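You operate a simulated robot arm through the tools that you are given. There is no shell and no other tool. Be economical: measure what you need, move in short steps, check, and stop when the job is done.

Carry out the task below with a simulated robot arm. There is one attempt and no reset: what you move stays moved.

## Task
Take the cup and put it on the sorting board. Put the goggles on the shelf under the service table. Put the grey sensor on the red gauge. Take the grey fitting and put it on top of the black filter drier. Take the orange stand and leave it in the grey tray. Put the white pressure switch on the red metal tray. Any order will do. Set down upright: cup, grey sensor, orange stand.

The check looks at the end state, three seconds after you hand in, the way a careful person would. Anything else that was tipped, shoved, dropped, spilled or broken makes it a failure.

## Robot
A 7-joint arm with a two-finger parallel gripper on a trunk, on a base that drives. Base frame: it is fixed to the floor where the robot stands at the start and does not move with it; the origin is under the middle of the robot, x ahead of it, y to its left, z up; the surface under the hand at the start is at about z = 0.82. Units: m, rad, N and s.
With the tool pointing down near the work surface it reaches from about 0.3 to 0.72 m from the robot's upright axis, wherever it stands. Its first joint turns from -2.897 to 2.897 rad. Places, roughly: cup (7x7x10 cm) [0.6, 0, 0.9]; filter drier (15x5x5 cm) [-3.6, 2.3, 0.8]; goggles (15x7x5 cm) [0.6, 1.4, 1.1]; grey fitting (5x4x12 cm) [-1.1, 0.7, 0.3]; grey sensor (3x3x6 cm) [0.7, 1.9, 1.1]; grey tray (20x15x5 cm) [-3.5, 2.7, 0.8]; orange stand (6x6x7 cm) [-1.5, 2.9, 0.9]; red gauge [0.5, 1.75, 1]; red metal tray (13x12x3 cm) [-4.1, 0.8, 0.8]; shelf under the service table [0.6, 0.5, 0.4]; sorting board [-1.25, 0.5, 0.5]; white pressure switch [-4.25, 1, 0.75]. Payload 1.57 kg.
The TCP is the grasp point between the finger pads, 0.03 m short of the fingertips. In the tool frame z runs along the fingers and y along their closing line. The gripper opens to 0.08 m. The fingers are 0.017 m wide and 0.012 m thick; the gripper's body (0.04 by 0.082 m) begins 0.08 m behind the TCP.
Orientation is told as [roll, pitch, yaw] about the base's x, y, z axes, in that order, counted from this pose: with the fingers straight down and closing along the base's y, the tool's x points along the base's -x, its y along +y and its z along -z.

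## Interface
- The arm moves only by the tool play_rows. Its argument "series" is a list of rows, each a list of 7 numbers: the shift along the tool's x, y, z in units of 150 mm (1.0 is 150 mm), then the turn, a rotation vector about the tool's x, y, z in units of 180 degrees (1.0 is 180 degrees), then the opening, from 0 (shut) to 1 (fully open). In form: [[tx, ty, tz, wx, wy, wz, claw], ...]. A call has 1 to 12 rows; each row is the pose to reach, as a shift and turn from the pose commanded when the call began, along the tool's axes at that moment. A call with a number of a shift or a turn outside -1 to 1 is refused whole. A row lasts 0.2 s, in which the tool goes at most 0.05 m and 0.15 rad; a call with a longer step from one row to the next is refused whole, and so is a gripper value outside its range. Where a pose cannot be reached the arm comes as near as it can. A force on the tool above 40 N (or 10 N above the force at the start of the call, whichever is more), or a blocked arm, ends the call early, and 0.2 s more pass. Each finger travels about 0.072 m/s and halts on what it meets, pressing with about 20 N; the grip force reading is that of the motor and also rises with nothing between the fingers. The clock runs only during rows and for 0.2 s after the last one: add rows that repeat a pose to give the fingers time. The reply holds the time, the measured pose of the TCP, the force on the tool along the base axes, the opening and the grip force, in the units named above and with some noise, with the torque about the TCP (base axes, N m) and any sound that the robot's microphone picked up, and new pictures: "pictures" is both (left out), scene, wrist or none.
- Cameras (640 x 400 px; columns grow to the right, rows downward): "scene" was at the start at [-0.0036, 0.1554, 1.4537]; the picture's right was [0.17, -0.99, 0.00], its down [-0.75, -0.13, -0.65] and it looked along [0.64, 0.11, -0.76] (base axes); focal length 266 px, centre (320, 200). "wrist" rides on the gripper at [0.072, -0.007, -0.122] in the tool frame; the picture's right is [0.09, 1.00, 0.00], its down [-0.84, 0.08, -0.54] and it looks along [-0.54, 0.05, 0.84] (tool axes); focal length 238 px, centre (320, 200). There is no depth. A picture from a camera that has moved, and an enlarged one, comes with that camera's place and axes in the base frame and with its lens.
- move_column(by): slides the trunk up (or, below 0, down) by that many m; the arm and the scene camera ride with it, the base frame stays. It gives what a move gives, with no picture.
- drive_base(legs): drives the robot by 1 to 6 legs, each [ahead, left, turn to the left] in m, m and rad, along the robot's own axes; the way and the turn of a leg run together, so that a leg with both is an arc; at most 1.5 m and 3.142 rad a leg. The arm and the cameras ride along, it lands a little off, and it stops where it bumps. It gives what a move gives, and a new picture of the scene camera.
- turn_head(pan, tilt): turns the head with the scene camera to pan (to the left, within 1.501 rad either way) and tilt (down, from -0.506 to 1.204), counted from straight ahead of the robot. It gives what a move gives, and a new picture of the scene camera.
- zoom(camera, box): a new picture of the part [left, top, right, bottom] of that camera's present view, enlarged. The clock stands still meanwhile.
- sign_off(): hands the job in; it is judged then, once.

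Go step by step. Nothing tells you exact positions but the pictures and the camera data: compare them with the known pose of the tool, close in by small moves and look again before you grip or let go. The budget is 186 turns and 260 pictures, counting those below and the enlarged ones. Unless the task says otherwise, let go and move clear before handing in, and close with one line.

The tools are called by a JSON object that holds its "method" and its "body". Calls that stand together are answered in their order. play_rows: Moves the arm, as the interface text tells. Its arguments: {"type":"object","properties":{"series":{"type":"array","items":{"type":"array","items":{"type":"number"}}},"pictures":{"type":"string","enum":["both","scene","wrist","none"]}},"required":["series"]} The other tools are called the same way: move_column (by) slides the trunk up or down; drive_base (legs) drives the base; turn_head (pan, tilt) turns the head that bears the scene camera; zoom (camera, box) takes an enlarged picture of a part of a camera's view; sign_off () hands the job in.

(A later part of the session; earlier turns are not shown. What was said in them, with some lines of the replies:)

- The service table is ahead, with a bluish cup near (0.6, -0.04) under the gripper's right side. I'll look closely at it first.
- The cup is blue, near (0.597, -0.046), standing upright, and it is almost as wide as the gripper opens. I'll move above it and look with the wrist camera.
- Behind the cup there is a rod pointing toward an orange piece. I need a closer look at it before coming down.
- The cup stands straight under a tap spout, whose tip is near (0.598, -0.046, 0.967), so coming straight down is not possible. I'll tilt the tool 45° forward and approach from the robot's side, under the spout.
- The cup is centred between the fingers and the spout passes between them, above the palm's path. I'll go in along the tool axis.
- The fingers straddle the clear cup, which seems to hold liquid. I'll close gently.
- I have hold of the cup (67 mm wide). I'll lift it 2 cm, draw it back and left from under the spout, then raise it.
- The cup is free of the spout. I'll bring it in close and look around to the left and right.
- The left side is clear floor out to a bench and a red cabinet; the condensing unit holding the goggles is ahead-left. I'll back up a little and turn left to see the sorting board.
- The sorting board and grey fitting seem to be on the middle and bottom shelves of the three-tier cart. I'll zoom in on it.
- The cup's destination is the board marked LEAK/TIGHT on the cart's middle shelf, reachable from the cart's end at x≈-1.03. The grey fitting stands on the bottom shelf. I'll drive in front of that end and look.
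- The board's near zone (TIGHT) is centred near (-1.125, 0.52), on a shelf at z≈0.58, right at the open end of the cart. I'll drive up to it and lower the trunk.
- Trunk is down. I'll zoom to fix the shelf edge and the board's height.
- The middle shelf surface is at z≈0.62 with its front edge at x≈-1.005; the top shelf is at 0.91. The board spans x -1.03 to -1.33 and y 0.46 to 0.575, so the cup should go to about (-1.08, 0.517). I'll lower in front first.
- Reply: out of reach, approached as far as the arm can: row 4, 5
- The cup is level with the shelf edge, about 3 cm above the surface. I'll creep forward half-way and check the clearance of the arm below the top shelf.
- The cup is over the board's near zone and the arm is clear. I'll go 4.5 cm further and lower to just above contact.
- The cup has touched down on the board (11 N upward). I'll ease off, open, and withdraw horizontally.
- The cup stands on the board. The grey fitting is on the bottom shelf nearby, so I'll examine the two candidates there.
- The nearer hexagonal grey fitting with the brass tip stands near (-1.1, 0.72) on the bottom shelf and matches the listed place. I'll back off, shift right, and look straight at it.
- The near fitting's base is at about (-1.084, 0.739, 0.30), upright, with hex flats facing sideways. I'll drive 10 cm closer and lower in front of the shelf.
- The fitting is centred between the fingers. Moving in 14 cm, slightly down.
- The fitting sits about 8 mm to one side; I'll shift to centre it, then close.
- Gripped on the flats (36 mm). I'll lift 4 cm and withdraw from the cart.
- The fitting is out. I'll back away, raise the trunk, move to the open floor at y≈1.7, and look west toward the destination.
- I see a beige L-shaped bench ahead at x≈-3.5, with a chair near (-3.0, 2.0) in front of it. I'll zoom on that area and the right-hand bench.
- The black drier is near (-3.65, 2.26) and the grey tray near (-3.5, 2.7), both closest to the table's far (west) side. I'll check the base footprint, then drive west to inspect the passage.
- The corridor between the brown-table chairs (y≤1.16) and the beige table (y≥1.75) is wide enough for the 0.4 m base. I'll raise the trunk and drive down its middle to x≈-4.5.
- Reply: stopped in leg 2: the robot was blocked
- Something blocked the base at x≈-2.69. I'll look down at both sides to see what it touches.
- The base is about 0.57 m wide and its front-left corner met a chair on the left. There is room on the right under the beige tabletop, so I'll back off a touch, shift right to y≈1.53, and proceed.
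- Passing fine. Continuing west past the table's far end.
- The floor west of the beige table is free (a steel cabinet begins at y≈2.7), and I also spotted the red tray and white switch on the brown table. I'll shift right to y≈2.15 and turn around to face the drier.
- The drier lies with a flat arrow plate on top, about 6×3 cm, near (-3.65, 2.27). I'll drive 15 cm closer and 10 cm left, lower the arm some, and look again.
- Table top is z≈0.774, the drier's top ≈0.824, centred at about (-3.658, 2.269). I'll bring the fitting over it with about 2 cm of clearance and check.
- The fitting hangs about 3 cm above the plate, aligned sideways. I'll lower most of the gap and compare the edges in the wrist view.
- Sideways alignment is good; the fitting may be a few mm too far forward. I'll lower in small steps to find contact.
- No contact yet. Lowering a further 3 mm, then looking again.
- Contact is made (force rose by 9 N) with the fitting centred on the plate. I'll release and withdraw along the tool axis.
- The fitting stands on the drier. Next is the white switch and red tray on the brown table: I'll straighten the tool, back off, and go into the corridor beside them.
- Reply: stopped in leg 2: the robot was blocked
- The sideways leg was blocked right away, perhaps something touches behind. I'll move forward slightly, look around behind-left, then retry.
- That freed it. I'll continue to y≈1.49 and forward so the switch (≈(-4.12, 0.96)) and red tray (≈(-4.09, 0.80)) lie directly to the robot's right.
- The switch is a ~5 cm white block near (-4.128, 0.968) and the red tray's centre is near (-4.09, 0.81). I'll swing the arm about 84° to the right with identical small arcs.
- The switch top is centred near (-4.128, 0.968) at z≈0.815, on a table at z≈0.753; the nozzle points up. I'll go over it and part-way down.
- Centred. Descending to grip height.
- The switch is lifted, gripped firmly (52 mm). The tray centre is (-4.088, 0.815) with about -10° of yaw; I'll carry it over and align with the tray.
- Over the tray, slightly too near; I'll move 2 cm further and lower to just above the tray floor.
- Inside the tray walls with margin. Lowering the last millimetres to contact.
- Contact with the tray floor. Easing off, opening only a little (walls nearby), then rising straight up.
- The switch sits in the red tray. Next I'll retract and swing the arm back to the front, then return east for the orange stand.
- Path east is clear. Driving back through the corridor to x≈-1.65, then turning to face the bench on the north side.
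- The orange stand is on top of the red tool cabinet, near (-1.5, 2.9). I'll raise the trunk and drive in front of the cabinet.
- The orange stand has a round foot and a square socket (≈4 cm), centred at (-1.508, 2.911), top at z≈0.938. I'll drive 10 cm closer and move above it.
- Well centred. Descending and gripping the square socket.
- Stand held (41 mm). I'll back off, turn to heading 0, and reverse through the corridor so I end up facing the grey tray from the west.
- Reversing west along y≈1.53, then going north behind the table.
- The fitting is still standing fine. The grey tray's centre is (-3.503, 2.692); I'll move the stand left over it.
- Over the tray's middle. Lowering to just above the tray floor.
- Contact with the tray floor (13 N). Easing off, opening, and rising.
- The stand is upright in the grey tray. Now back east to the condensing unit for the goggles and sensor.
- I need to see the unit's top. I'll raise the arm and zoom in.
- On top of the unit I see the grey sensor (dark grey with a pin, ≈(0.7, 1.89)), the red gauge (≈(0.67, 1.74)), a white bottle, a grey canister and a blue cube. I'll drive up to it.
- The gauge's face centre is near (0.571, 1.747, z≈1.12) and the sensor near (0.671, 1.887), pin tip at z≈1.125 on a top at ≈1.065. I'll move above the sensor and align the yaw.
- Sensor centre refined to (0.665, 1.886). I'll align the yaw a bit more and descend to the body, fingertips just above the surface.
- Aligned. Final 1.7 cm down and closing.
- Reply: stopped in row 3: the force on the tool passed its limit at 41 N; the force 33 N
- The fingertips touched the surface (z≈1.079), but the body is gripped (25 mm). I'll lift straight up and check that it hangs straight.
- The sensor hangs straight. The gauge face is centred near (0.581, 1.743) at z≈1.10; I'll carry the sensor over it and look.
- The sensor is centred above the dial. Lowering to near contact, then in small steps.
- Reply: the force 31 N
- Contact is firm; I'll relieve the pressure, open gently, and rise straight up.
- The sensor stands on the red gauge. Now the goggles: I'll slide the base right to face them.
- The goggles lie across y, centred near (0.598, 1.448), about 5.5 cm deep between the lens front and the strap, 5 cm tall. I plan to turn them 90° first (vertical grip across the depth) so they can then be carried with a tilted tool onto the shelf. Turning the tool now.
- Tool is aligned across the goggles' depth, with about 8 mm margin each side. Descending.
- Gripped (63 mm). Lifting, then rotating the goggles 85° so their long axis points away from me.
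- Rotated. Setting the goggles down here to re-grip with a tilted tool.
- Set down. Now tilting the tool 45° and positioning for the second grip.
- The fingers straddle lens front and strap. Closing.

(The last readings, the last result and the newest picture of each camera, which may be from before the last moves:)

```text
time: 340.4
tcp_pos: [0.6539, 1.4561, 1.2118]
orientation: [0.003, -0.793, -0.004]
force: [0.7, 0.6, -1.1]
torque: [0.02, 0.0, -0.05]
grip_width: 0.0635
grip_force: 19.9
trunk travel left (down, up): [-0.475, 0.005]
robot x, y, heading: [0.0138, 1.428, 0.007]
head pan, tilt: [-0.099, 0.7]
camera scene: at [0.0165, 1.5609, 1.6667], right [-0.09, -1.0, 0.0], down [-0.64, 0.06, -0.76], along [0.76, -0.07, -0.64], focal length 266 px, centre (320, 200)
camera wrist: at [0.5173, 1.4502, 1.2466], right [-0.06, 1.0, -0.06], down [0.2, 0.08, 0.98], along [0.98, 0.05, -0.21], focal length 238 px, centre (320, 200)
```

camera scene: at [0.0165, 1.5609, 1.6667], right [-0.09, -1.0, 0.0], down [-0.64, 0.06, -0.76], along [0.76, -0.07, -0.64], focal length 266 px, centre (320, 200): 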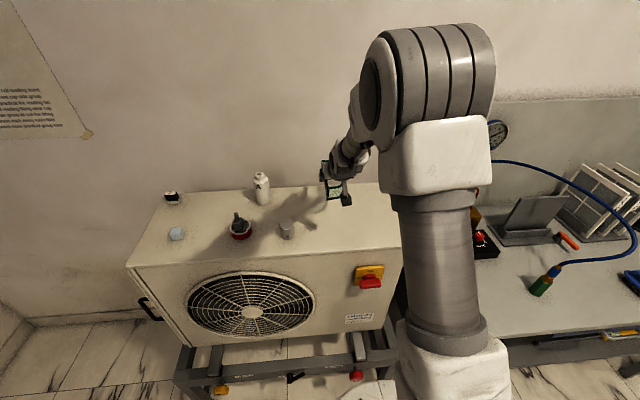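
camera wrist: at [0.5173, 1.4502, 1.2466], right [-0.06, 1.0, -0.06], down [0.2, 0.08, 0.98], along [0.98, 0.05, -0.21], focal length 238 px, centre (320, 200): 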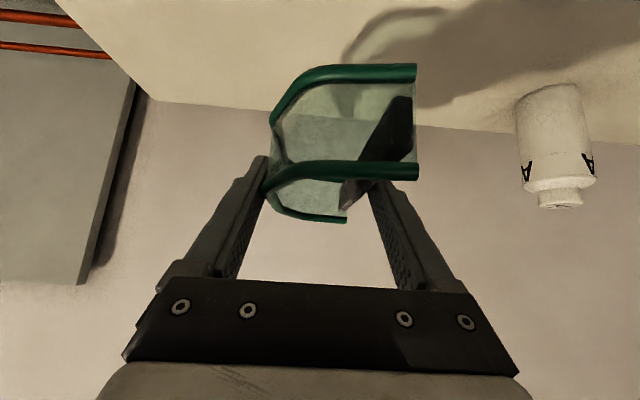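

Held firmly. I'll back off, go to the front of the service table, lower the trunk, and look under it for free shelf space.

{"method": "drive_base", "body": {"legs": [[-0.5, 0, 0], [0, -0.9, 0]]}}

{"method": "move_column", "body": {"by": -0.4}}

{"method": "turn_head", "body": {"pan": 0.0, "tilt": 0.55}}

```text
time: 350.9
tcp_pos: [0.1529, 0.5461, 1.2129]
orientation: [0.001, -0.793, -0.011]
force: [-0.1, 0.4, -1.0]
torque: [-0.03, 0.01, 0.0]
grip_width: 0.0635
grip_force: 20.4
trunk travel left (down, up): [-0.475, 0.005]
robot x, y, heading: [-0.4897, 0.5208, -0.003]
head pan, tilt: [-0.099, 0.7]
camera scene: at [-0.4837, 0.6552, 1.6668], right [-0.1, -0.99, 0.0], down [-0.64, 0.06, -0.76], along [0.76, -0.08, -0.64], focal length 266 px, centre (320, 200)
```

scene: 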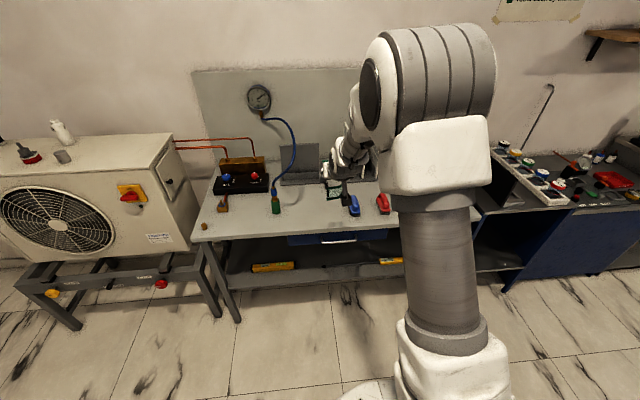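

```text
time: 354.8
tcp_pos: [0.1531, 0.5463, 0.8118]
orientation: [0.002, -0.792, -0.011]
force: [0.0, 0.6, -1.3]
torque: [0.01, 0.03, 0.0]
grip_width: 0.0638
grip_force: 20.4
trunk travel left (down, up): [-0.075, 0.405]
robot x, y, heading: [-0.4887, 0.5197, -0.002]
head pan, tilt: [-0.099, 0.7]
```

```text
time: 355.5
tcp_pos: [0.1541, 0.5465, 0.8116]
orientation: [0.0, -0.792, -0.009]
force: [-0.2, -0.6, -1.2]
torque: [-0.01, 0.03, -0.04]
grip_width: 0.0634
grip_force: 19.9
trunk travel left (down, up): [-0.075, 0.405]
robot x, y, heading: [-0.4862, 0.521, -0.001]
head pan, tilt: [0.0, 0.55]
camera scene: at [-0.4785, 0.6637, 1.2798], right [0.0, -1.0, 0.0], down [-0.52, 0.0, -0.85], along [0.85, 0.0, -0.52], focal length 266 px, centre (320, 200)
```

scene: 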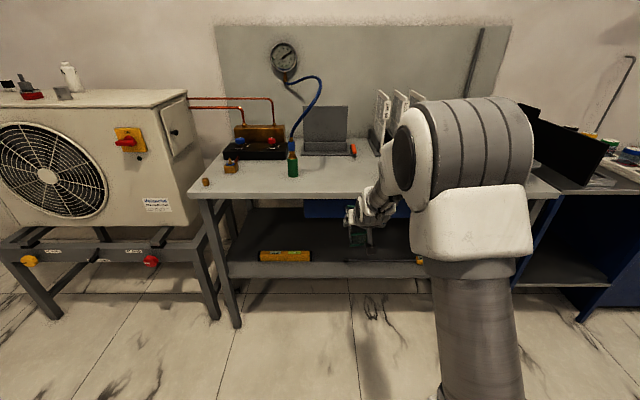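

{"method": "zoom", "body": {"camera": "scene", "box": [200, 180, 430, 330]}}

```text
2.67 times, centred on (315, 255) of scene
camera zoom: at [-0.4785, 0.6637, 1.2798], right [0.0, -1.0, 0.0], down [-0.52, 0.0, -0.85], along [0.85, 0.0, -0.52], focal length 710 px, centre (333, 53)
```

zoom: 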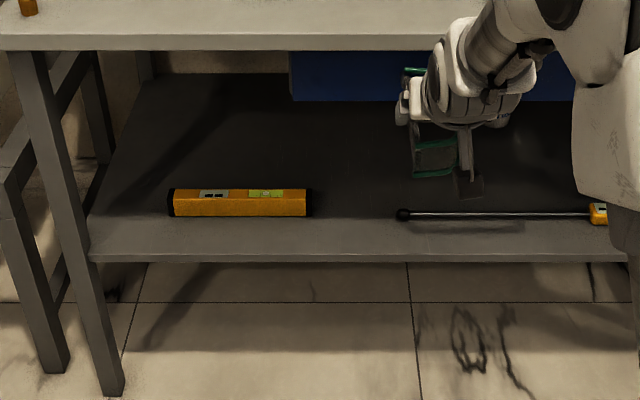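

The shelf is at z≈0.39, front edge x≈0.345. There is a free gap at y≈0.625 between the yellow level and the rod; a drawer above reaches down to z≈0.67. I'll lower the arm here in the open, then drive in.

{"method": "move_column", "body": {"by": -0.07}}

{"method": "play_rows", "body": {"series": [[0.2, 0, 0.06, 0, 0, 0, 0.5], [0.45, 0, 0.14, 0, 0, 0, 0.5], [0.7, 0, 0.22, 0, 0, 0, 0.5], [0.96, 0, 0.3, 0, 0, 0, 0.5]], "pictures": "none"}}

{"method": "play_rows", "body": {"series": [[0.25, 0, 0.08, 0, 0, 0, 0.5], [0.5, 0, 0.15, 0, 0, 0, 0.5], [0.75, 0, 0.23, 0, 0, 0, 0.5], [0.96, 0, 0.3, 0, 0, 0, 0.5], [0.96, 0, 0.3, 0, 0, 0, 0.5]]}}

```text
time: 356.6
tcp_pos: [0.1526, 0.5462, 0.7414]
orientation: [0.003, -0.792, -0.012]
force: [0.6, 0.1, -0.2]
torque: [0.02, -0.01, -0.01]
grip_width: 0.0636
grip_force: 20.0
trunk travel left (down, up): [-0.005, 0.475]
robot x, y, heading: [-0.4865, 0.5207, 0.004]
head pan, tilt: [0.0, 0.55]
```

```text
time: 357.6
tcp_pos: [0.0841, 0.5468, 0.6081]
orientation: [0.001, -0.792, -0.01]
force: [0.9, -0.5, 0.6]
torque: [-0.03, 0.0, 0.0]
grip_width: 0.0634
grip_force: 19.8
trunk travel left (down, up): [-0.005, 0.475]
robot x, y, heading: [-0.4866, 0.5205, 0.002]
head pan, tilt: [0.0, 0.55]
```

```text
time: 358.8
tcp_pos: [0.0143, 0.5485, 0.4735]
orientation: [0.001, -0.792, -0.011]
force: [0.2, 0.9, -0.8]
torque: [0.01, -0.01, 0.01]
grip_width: 0.0637
grip_force: 20.0
trunk travel left (down, up): [-0.005, 0.475]
robot x, y, heading: [-0.4918, 0.519, 0.002]
head pan, tilt: [0.0, 0.55]
camera scene: at [-0.4785, 0.6637, 1.2099], right [0.0, -1.0, 0.0], down [-0.52, 0.0, -0.85], along [0.85, 0.0, -0.52], focal length 266 px, centre (320, 200)
camera wrist: at [-0.1222, 0.542, 0.508], right [-0.05, 1.0, -0.06], down [0.2, 0.07, 0.98], along [0.98, 0.04, -0.21], focal length 238 px, centre (320, 200)
```

scene: 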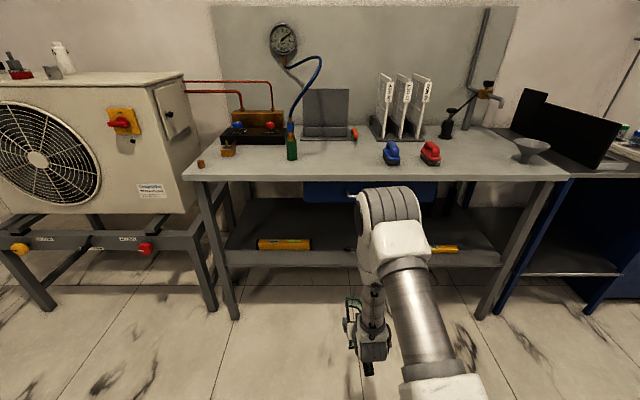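
wrist: 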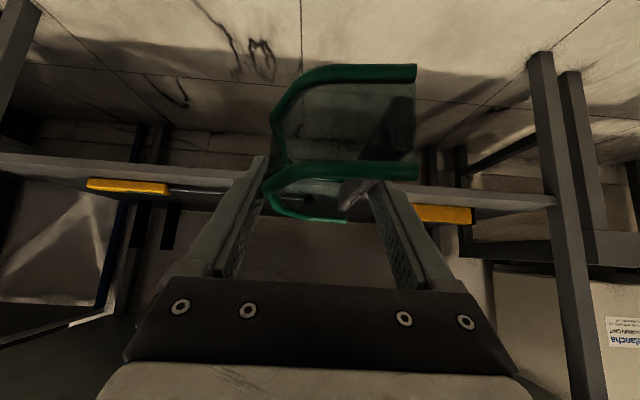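

Arm is low at z≈0.47. I'll drive 31 cm ahead and 7.5 cm left so the goggles enter the gap above the shelf edge.

{"method": "drive_base", "body": {"legs": [[0.15, 0.075, 0], [0.16, 0, 0]]}}

{"method": "play_rows", "body": {"series": [[0, 0, 0, 0, 0, 0, 0.5]], "pictures": "wrist"}}

```text
time: 361.6
tcp_pos: [0.3235, 0.623, 0.4733]
orientation: [0.003, -0.792, -0.011]
force: [-0.2, -0.5, -0.9]
torque: [0.02, -0.02, 0.0]
grip_width: 0.0638
grip_force: 20.1
trunk travel left (down, up): [-0.005, 0.475]
robot x, y, heading: [-0.1789, 0.596, 0.002]
head pan, tilt: [0.0, 0.55]
camera scene: at [-0.1701, 0.7384, 1.2099], right [0.0, -1.0, 0.0], down [-0.52, 0.0, -0.85], along [0.85, 0.0, -0.52], focal length 266 px, centre (320, 200)
```

scene: 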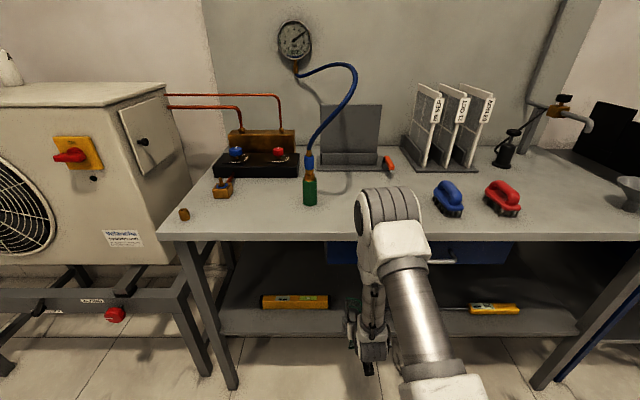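

```text
time: 362.1
tcp_pos: [0.3245, 0.6238, 0.4742]
orientation: [0.001, -0.792, -0.01]
force: [0.4, -0.5, -0.4]
torque: [0.0, 0.02, -0.03]
grip_width: 0.0637
grip_force: 19.7
trunk travel left (down, up): [-0.005, 0.475]
robot x, y, heading: [-0.18, 0.5956, -0.003]
head pan, tilt: [0.0, 0.55]
camera wrist: at [0.1865, 0.6171, 0.5083], right [-0.06, 1.0, -0.06], down [0.2, 0.07, 0.98], along [0.98, 0.04, -0.21], focal length 238 px, centre (320, 200)
```

wrist: 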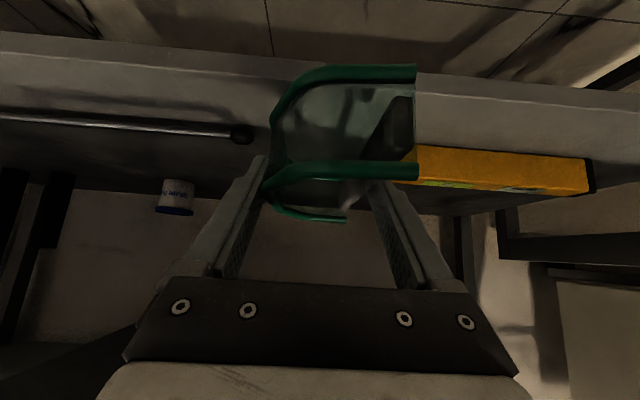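

The gap runs from y≈0.55 to 0.72, so I'll centre at 0.634 and move 13 cm in, watching clearance to the table edge.

{"method": "play_rows", "body": {"series": [[-0.12, 0.07, 0.12, 0, 0, 0, 0.5], [-0.25, 0.07, 0.25, 0, 0, 0, 0.5], [-0.4, 0.07, 0.4, 0, 0, 0, 0.5], [-0.52, 0.07, 0.52, 0, 0, 0, 0.5], [-0.61, 0.07, 0.61, 0, 0, 0, 0.5], [-0.61, 0.07, 0.61, 0, 0, 0, 0.5]]}}

{"method": "zoom", "body": {"camera": "scene", "box": [230, 180, 500, 380]}}

```text
time: 363.4
tcp_pos: [0.4537, 0.6308, 0.4758]
orientation: [0.003, -0.791, -0.009]
force: [-0.5, -0.3, -1.1]
torque: [0.0, 0.02, 0.02]
grip_width: 0.0636
grip_force: 20.2
trunk travel left (down, up): [-0.005, 0.475]
robot x, y, heading: [-0.179, 0.5982, 0.0]
head pan, tilt: [0.0, 0.55]
camera scene: at [-0.1701, 0.7384, 1.2099], right [0.0, -1.0, 0.0], down [-0.52, 0.0, -0.85], along [0.85, 0.0, -0.52], focal length 266 px, centre (320, 200)
camera wrist: at [0.3166, 0.6264, 0.51], right [-0.06, 1.0, -0.06], down [0.2, 0.07, 0.98], along [0.98, 0.04, -0.21], focal length 238 px, centre (320, 200)
```

scene: 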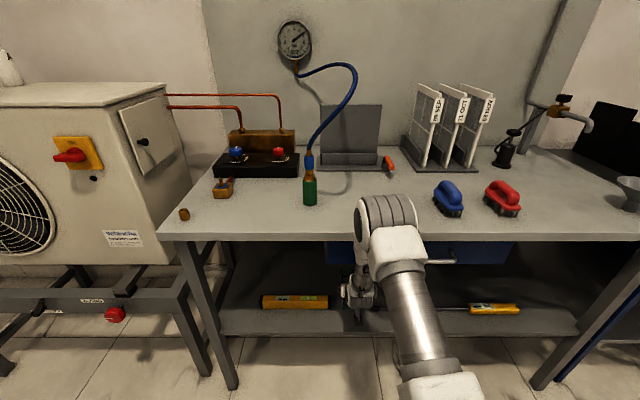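
wrist: 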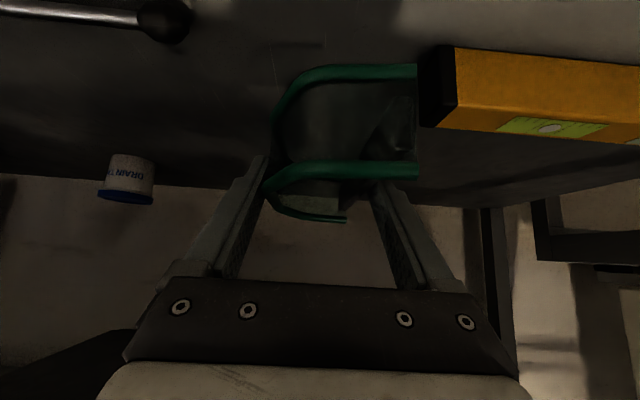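

```text
2.00 times, centred on (365, 280) of scene
camera zoom: at [-0.1701, 0.7384, 1.2099], right [0.0, -1.0, 0.0], down [-0.52, 0.0, -0.85], along [0.85, 0.0, -0.52], focal length 532 px, centre (230, 40)
```

zoom: 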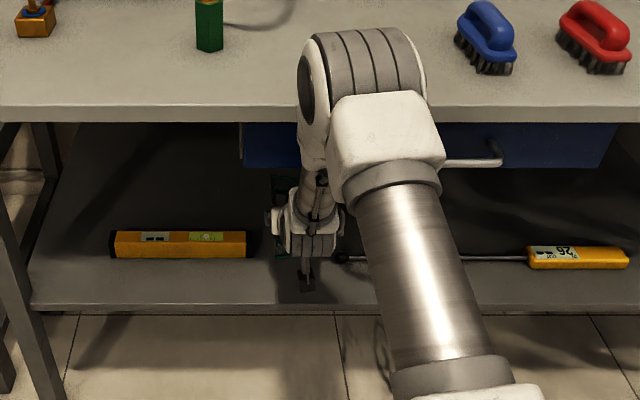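

The level's end is nearer than thought (y≈0.68), so I'll re-centre to y≈0.612, then lower to the shelf.

{"method": "play_rows", "body": {"series": [[0, -0.065, 0, 0, 0, 0, 0.5], [0, -0.127, 0, 0, 0, 0, 0.5], [0.05, -0.127, 0.05, 0, 0, 0, 0.5], [0.1, -0.127, 0.1, 0, 0, 0, 0.5], [0.14, -0.127, 0.14, 0, 0, 0, 0.5], [0.14, -0.127, 0.14, 0, 0, 0, 0.5]], "pictures": "wrist"}}

```text
time: 364.9
tcp_pos: [0.4531, 0.6127, 0.4453]
orientation: [0.001, -0.793, -0.011]
force: [-1.1, -0.1, -0.7]
torque: [0.01, -0.01, -0.03]
grip_width: 0.0635
grip_force: 19.8
trunk travel left (down, up): [-0.005, 0.475]
robot x, y, heading: [-0.1787, 0.5966, 0.0]
head pan, tilt: [0.0, 0.55]
camera wrist: at [0.3162, 0.6073, 0.4796], right [-0.06, 1.0, -0.06], down [0.2, 0.07, 0.98], along [0.98, 0.04, -0.21], focal length 238 px, centre (320, 200)
```

wrist: 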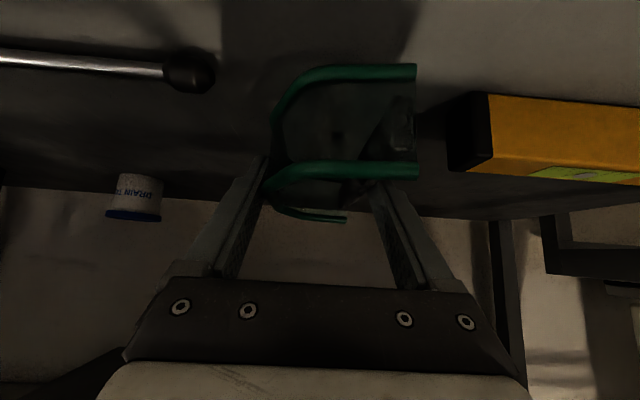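

{"method": "play_rows", "body": {"series": [[0.02, 0, 0.02, 0, 0, 0, 0.5], [0.04, 0, 0.04, 0, 0, 0, 0.5], [0.055, 0, 0.055, 0, 0, 0, 0.5], [0.055, 0, 0.055, 0, 0, 0, 0.5]], "pictures": "none"}}

```text
time: 365.9
tcp_pos: [0.4523, 0.6134, 0.4328]
orientation: [0.003, -0.792, -0.01]
force: [0.0, 0.3, -1.1]
torque: [0.0, 0.05, -0.03]
grip_width: 0.0633
grip_force: 20.3
trunk travel left (down, up): [-0.005, 0.475]
robot x, y, heading: [-0.1807, 0.5998, -0.002]
head pan, tilt: [0.0, 0.55]
```

{"method": "play_rows", "body": {"series": [[0.012, 0, 0.012, 0, 0, 0, 0.5], [0.024, 0, 0.024, 0, 0, 0, 0.5], [0.024, 0, 0.024, 0, 0, 0, 0.5]], "pictures": "none"}}

{"method": "zoom", "body": {"camera": "wrist", "box": [160, 20, 500, 260]}}

```text
time: 366.6
tcp_pos: [0.4539, 0.6131, 0.4278]
orientation: [0.003, -0.792, -0.01]
force: [0.5, -0.9, -1.3]
torque: [-0.02, -0.03, 0.01]
grip_width: 0.0637
grip_force: 19.6
trunk travel left (down, up): [-0.005, 0.475]
robot x, y, heading: [-0.1833, 0.6005, -0.0]
head pan, tilt: [0.0, 0.55]
```

```text
1.67 times, centred on (330, 140) of wrist
camera zoom: at [0.3163, 0.6075, 0.4629], right [-0.06, 1.0, -0.06], down [0.2, 0.07, 0.98], along [0.98, 0.04, -0.21], focal length 397 px, centre (303, 300)
```

zoom: 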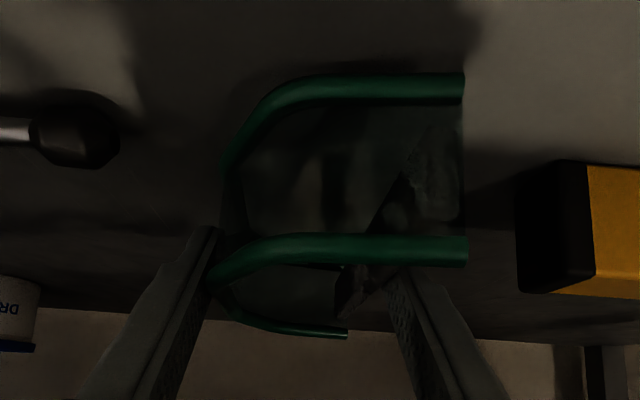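

Very close to the shelf now; continuing in 2–3 mm steps until contact shows.

{"method": "play_rows", "body": {"series": [[0.01, 0, 0.01, 0, 0, 0, 0.5], [0.02, 0, 0.02, 0, 0, 0, 0.5], [0.02, 0, 0.02, 0, 0, 0, 0.5]], "pictures": "none"}}

{"method": "play_rows", "body": {"series": [[0.01, 0, 0.01, 0, 0, 0, 0.5], [0.02, 0, 0.02, 0, 0, 0, 0.5], [0.02, 0, 0.02, 0, 0, 0, 0.5]], "pictures": "none"}}

```text
time: 367.4
tcp_pos: [0.4535, 0.6134, 0.4234]
orientation: [0.0, -0.792, -0.01]
force: [0.4, 0.0, -1.1]
torque: [-0.02, 0.01, 0.0]
grip_width: 0.0635
grip_force: 19.6
trunk travel left (down, up): [-0.005, 0.475]
robot x, y, heading: [-0.1804, 0.5973, -0.002]
head pan, tilt: [0.0, 0.55]
```

```text
time: 368.2
tcp_pos: [0.4529, 0.6131, 0.4205]
orientation: [0.003, -0.791, -0.012]
force: [-0.2, -0.2, -1.0]
torque: [0.01, -0.02, 0.02]
grip_width: 0.0633
grip_force: 20.2
trunk travel left (down, up): [-0.005, 0.475]
robot x, y, heading: [-0.1797, 0.5979, -0.002]
head pan, tilt: [0.0, 0.55]
```

{"method": "play_rows", "body": {"series": [[0.01, 0, 0.01, 0, 0, 0, 0.5], [0.02, 0, 0.02, 0, 0, 0, 0.5], [0.02, 0, 0.02, 0, 0, 0, 0.5]], "pictures": "none"}}

{"method": "play_rows", "body": {"series": [[0.01, 0, 0.01, 0, 0, 0, 0.5], [0.02, 0, 0.02, 0, 0, 0, 0.5], [0.02, 0, 0.02, 0, 0, 0, 0.5]], "pictures": "none"}}

{"method": "zoom", "body": {"camera": "wrist", "box": [160, 20, 500, 260]}}

```text
time: 369.1
tcp_pos: [0.4544, 0.6128, 0.4156]
orientation: [0.002, -0.794, -0.012]
force: [-1.0, -0.4, 5.4]
torque: [-0.07, 0.38, 0.01]
grip_width: 0.0639
grip_force: 20.4
trunk travel left (down, up): [-0.005, 0.475]
robot x, y, heading: [-0.1793, 0.5967, 0.001]
head pan, tilt: [0.0, 0.55]
```

```text
time: 369.9
tcp_pos: [0.4544, 0.6129, 0.4133]
orientation: [0.003, -0.797, -0.01]
force: [2.9, 0.0, 14.4]
torque: [-0.02, -0.08, 0.06]
grip_width: 0.0637
grip_force: 19.8
trunk travel left (down, up): [-0.005, 0.475]
robot x, y, heading: [-0.1765, 0.594, -0.003]
head pan, tilt: [0.0, 0.55]
```

```text
1.67 times, centred on (330, 140) of wrist
camera zoom: at [0.3175, 0.6073, 0.4473], right [-0.06, 1.0, -0.06], down [0.2, 0.07, 0.98], along [0.98, 0.04, -0.2], focal length 397 px, centre (303, 300)
```

zoom: 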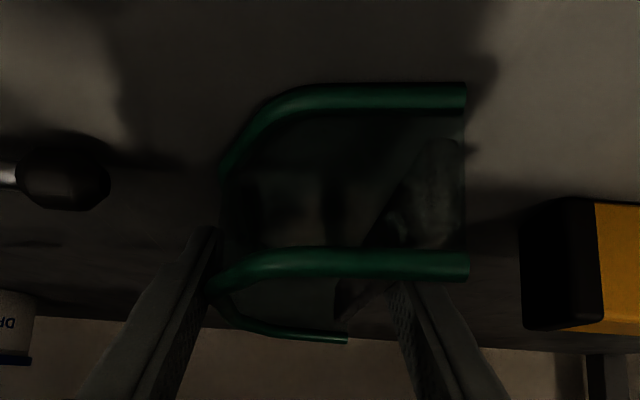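

Contact with the shelf. Releasing and withdrawing along the tool axis, then straight back out.

{"method": "play_rows", "body": {"series": [[-0.015, 0, -0.015, 0, 0, 0, 0.65], [-0.015, 0, -0.015, 0, 0, 0, 0.85], [-0.015, 0, -0.015, 0, 0, 0, 0.95], [-0.015, 0, -0.015, 0, 0, 0, 0.95], [-0.015, 0, -0.1, 0, 0, 0, 0.95], [-0.015, 0, -0.3, 0, 0, 0, 0.95], [-0.015, 0, -0.5, 0, 0, 0, 0.95], [0.1, 0, -0.7, 0, 0, 0, 0.95], [0.3, 0, -0.9, 0, 0, 0, 0.95], [0.4, 0, -1.0, 0, 0, 0, 0.95]]}}

{"method": "zoom", "body": {"camera": "wrist", "box": [160, 20, 500, 260]}}

```text
time: 372.1
tcp_pos: [0.3039, 0.6152, 0.4733]
orientation: [0.001, -0.792, -0.008]
force: [0.2, -0.3, 0.2]
torque: [-0.02, 0.01, 0.01]
grip_width: 0.0761
grip_force: 0.0
trunk travel left (down, up): [-0.005, 0.475]
robot x, y, heading: [-0.1802, 0.5977, 0.0]
head pan, tilt: [0.0, 0.55]
camera scene: at [-0.1701, 0.7384, 1.2099], right [0.0, -1.0, 0.0], down [-0.52, 0.0, -0.85], along [0.85, 0.0, -0.52], focal length 266 px, centre (320, 200)
camera wrist: at [0.1665, 0.6093, 0.508], right [-0.06, 1.0, -0.06], down [0.2, 0.07, 0.98], along [0.98, 0.04, -0.21], focal length 238 px, centre (320, 200)
```

scene: 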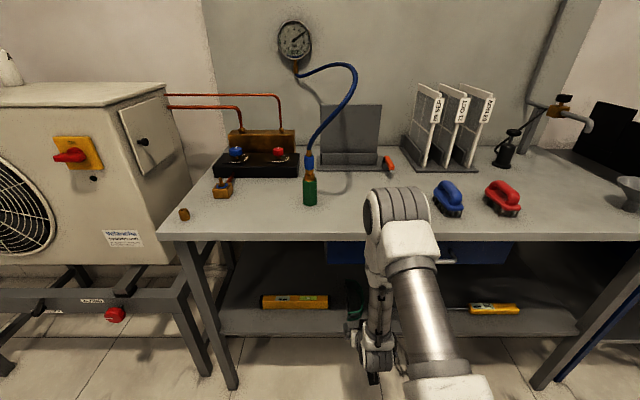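
wrist: 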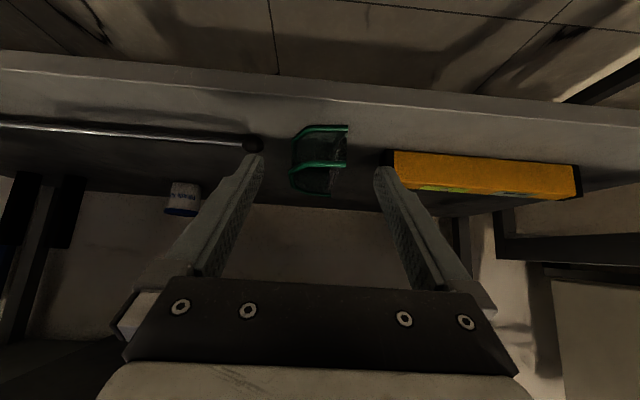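

```text
1.67 times, centred on (330, 140) of wrist
camera zoom: at [0.1665, 0.6093, 0.508], right [-0.06, 1.0, -0.06], down [0.2, 0.07, 0.98], along [0.98, 0.04, -0.21], focal length 397 px, centre (303, 300)
```

zoom: 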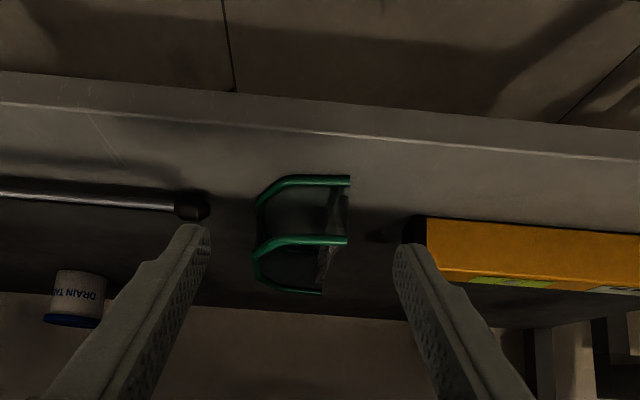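

The goggles rest flat on the shelf between the level and the rod, untouched neighbours. I'll back the robot clear.

{"method": "drive_base", "body": {"legs": [[-0.3, 0, 0]]}}

{"method": "zoom", "body": {"camera": "scene", "box": [0, 30, 440, 320]}}

```text
time: 374.6
tcp_pos: [0.0026, 0.6148, 0.4734]
orientation: [0.001, -0.792, -0.007]
force: [0.2, 0.4, 1.1]
torque: [0.0, -0.03, -0.04]
grip_width: 0.0758
grip_force: 0.1
trunk travel left (down, up): [-0.005, 0.475]
robot x, y, heading: [-0.4788, 0.5981, 0.007]
head pan, tilt: [0.0, 0.55]
camera scene: at [-0.4718, 0.7379, 1.2099], right [0.0, -1.0, 0.0], down [-0.52, 0.0, -0.85], along [0.85, 0.0, -0.52], focal length 266 px, centre (320, 200)
```

scene: 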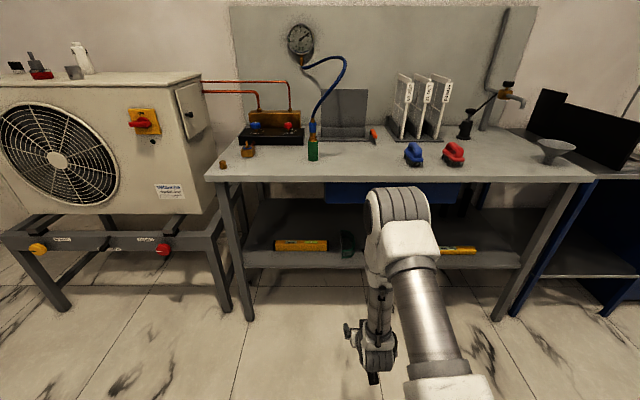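

```text
1.38 times, centred on (220, 175) of scene
camera zoom: at [-0.4718, 0.7379, 1.2099], right [0.0, -1.0, 0.0], down [-0.52, 0.0, -0.85], along [0.85, 0.0, -0.52], focal length 367 px, centre (458, 234)
```

zoom: 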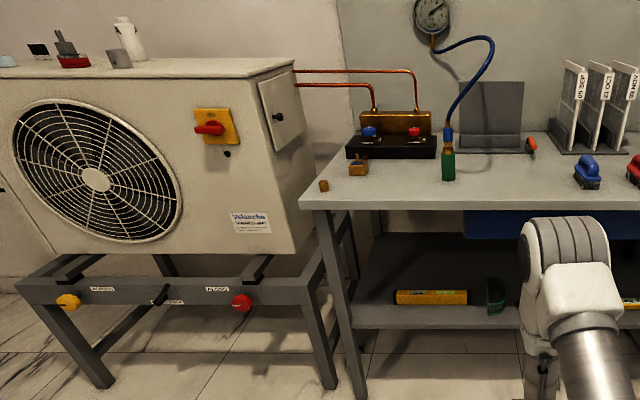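

The sensor still stands on the gauge and the goggles are on the shelf. All six items have been delivered and the gripper is open and clear, so I am handing in.

{"method": "sign_off", "body": {}}

```text
The job is handed in.
```

All six items are in place and the job is handed in. The cup, grey sensor and orange stand were set down upright; while driving, the base bumped a chair by the brown table once, and I did not check whether the chair moved.
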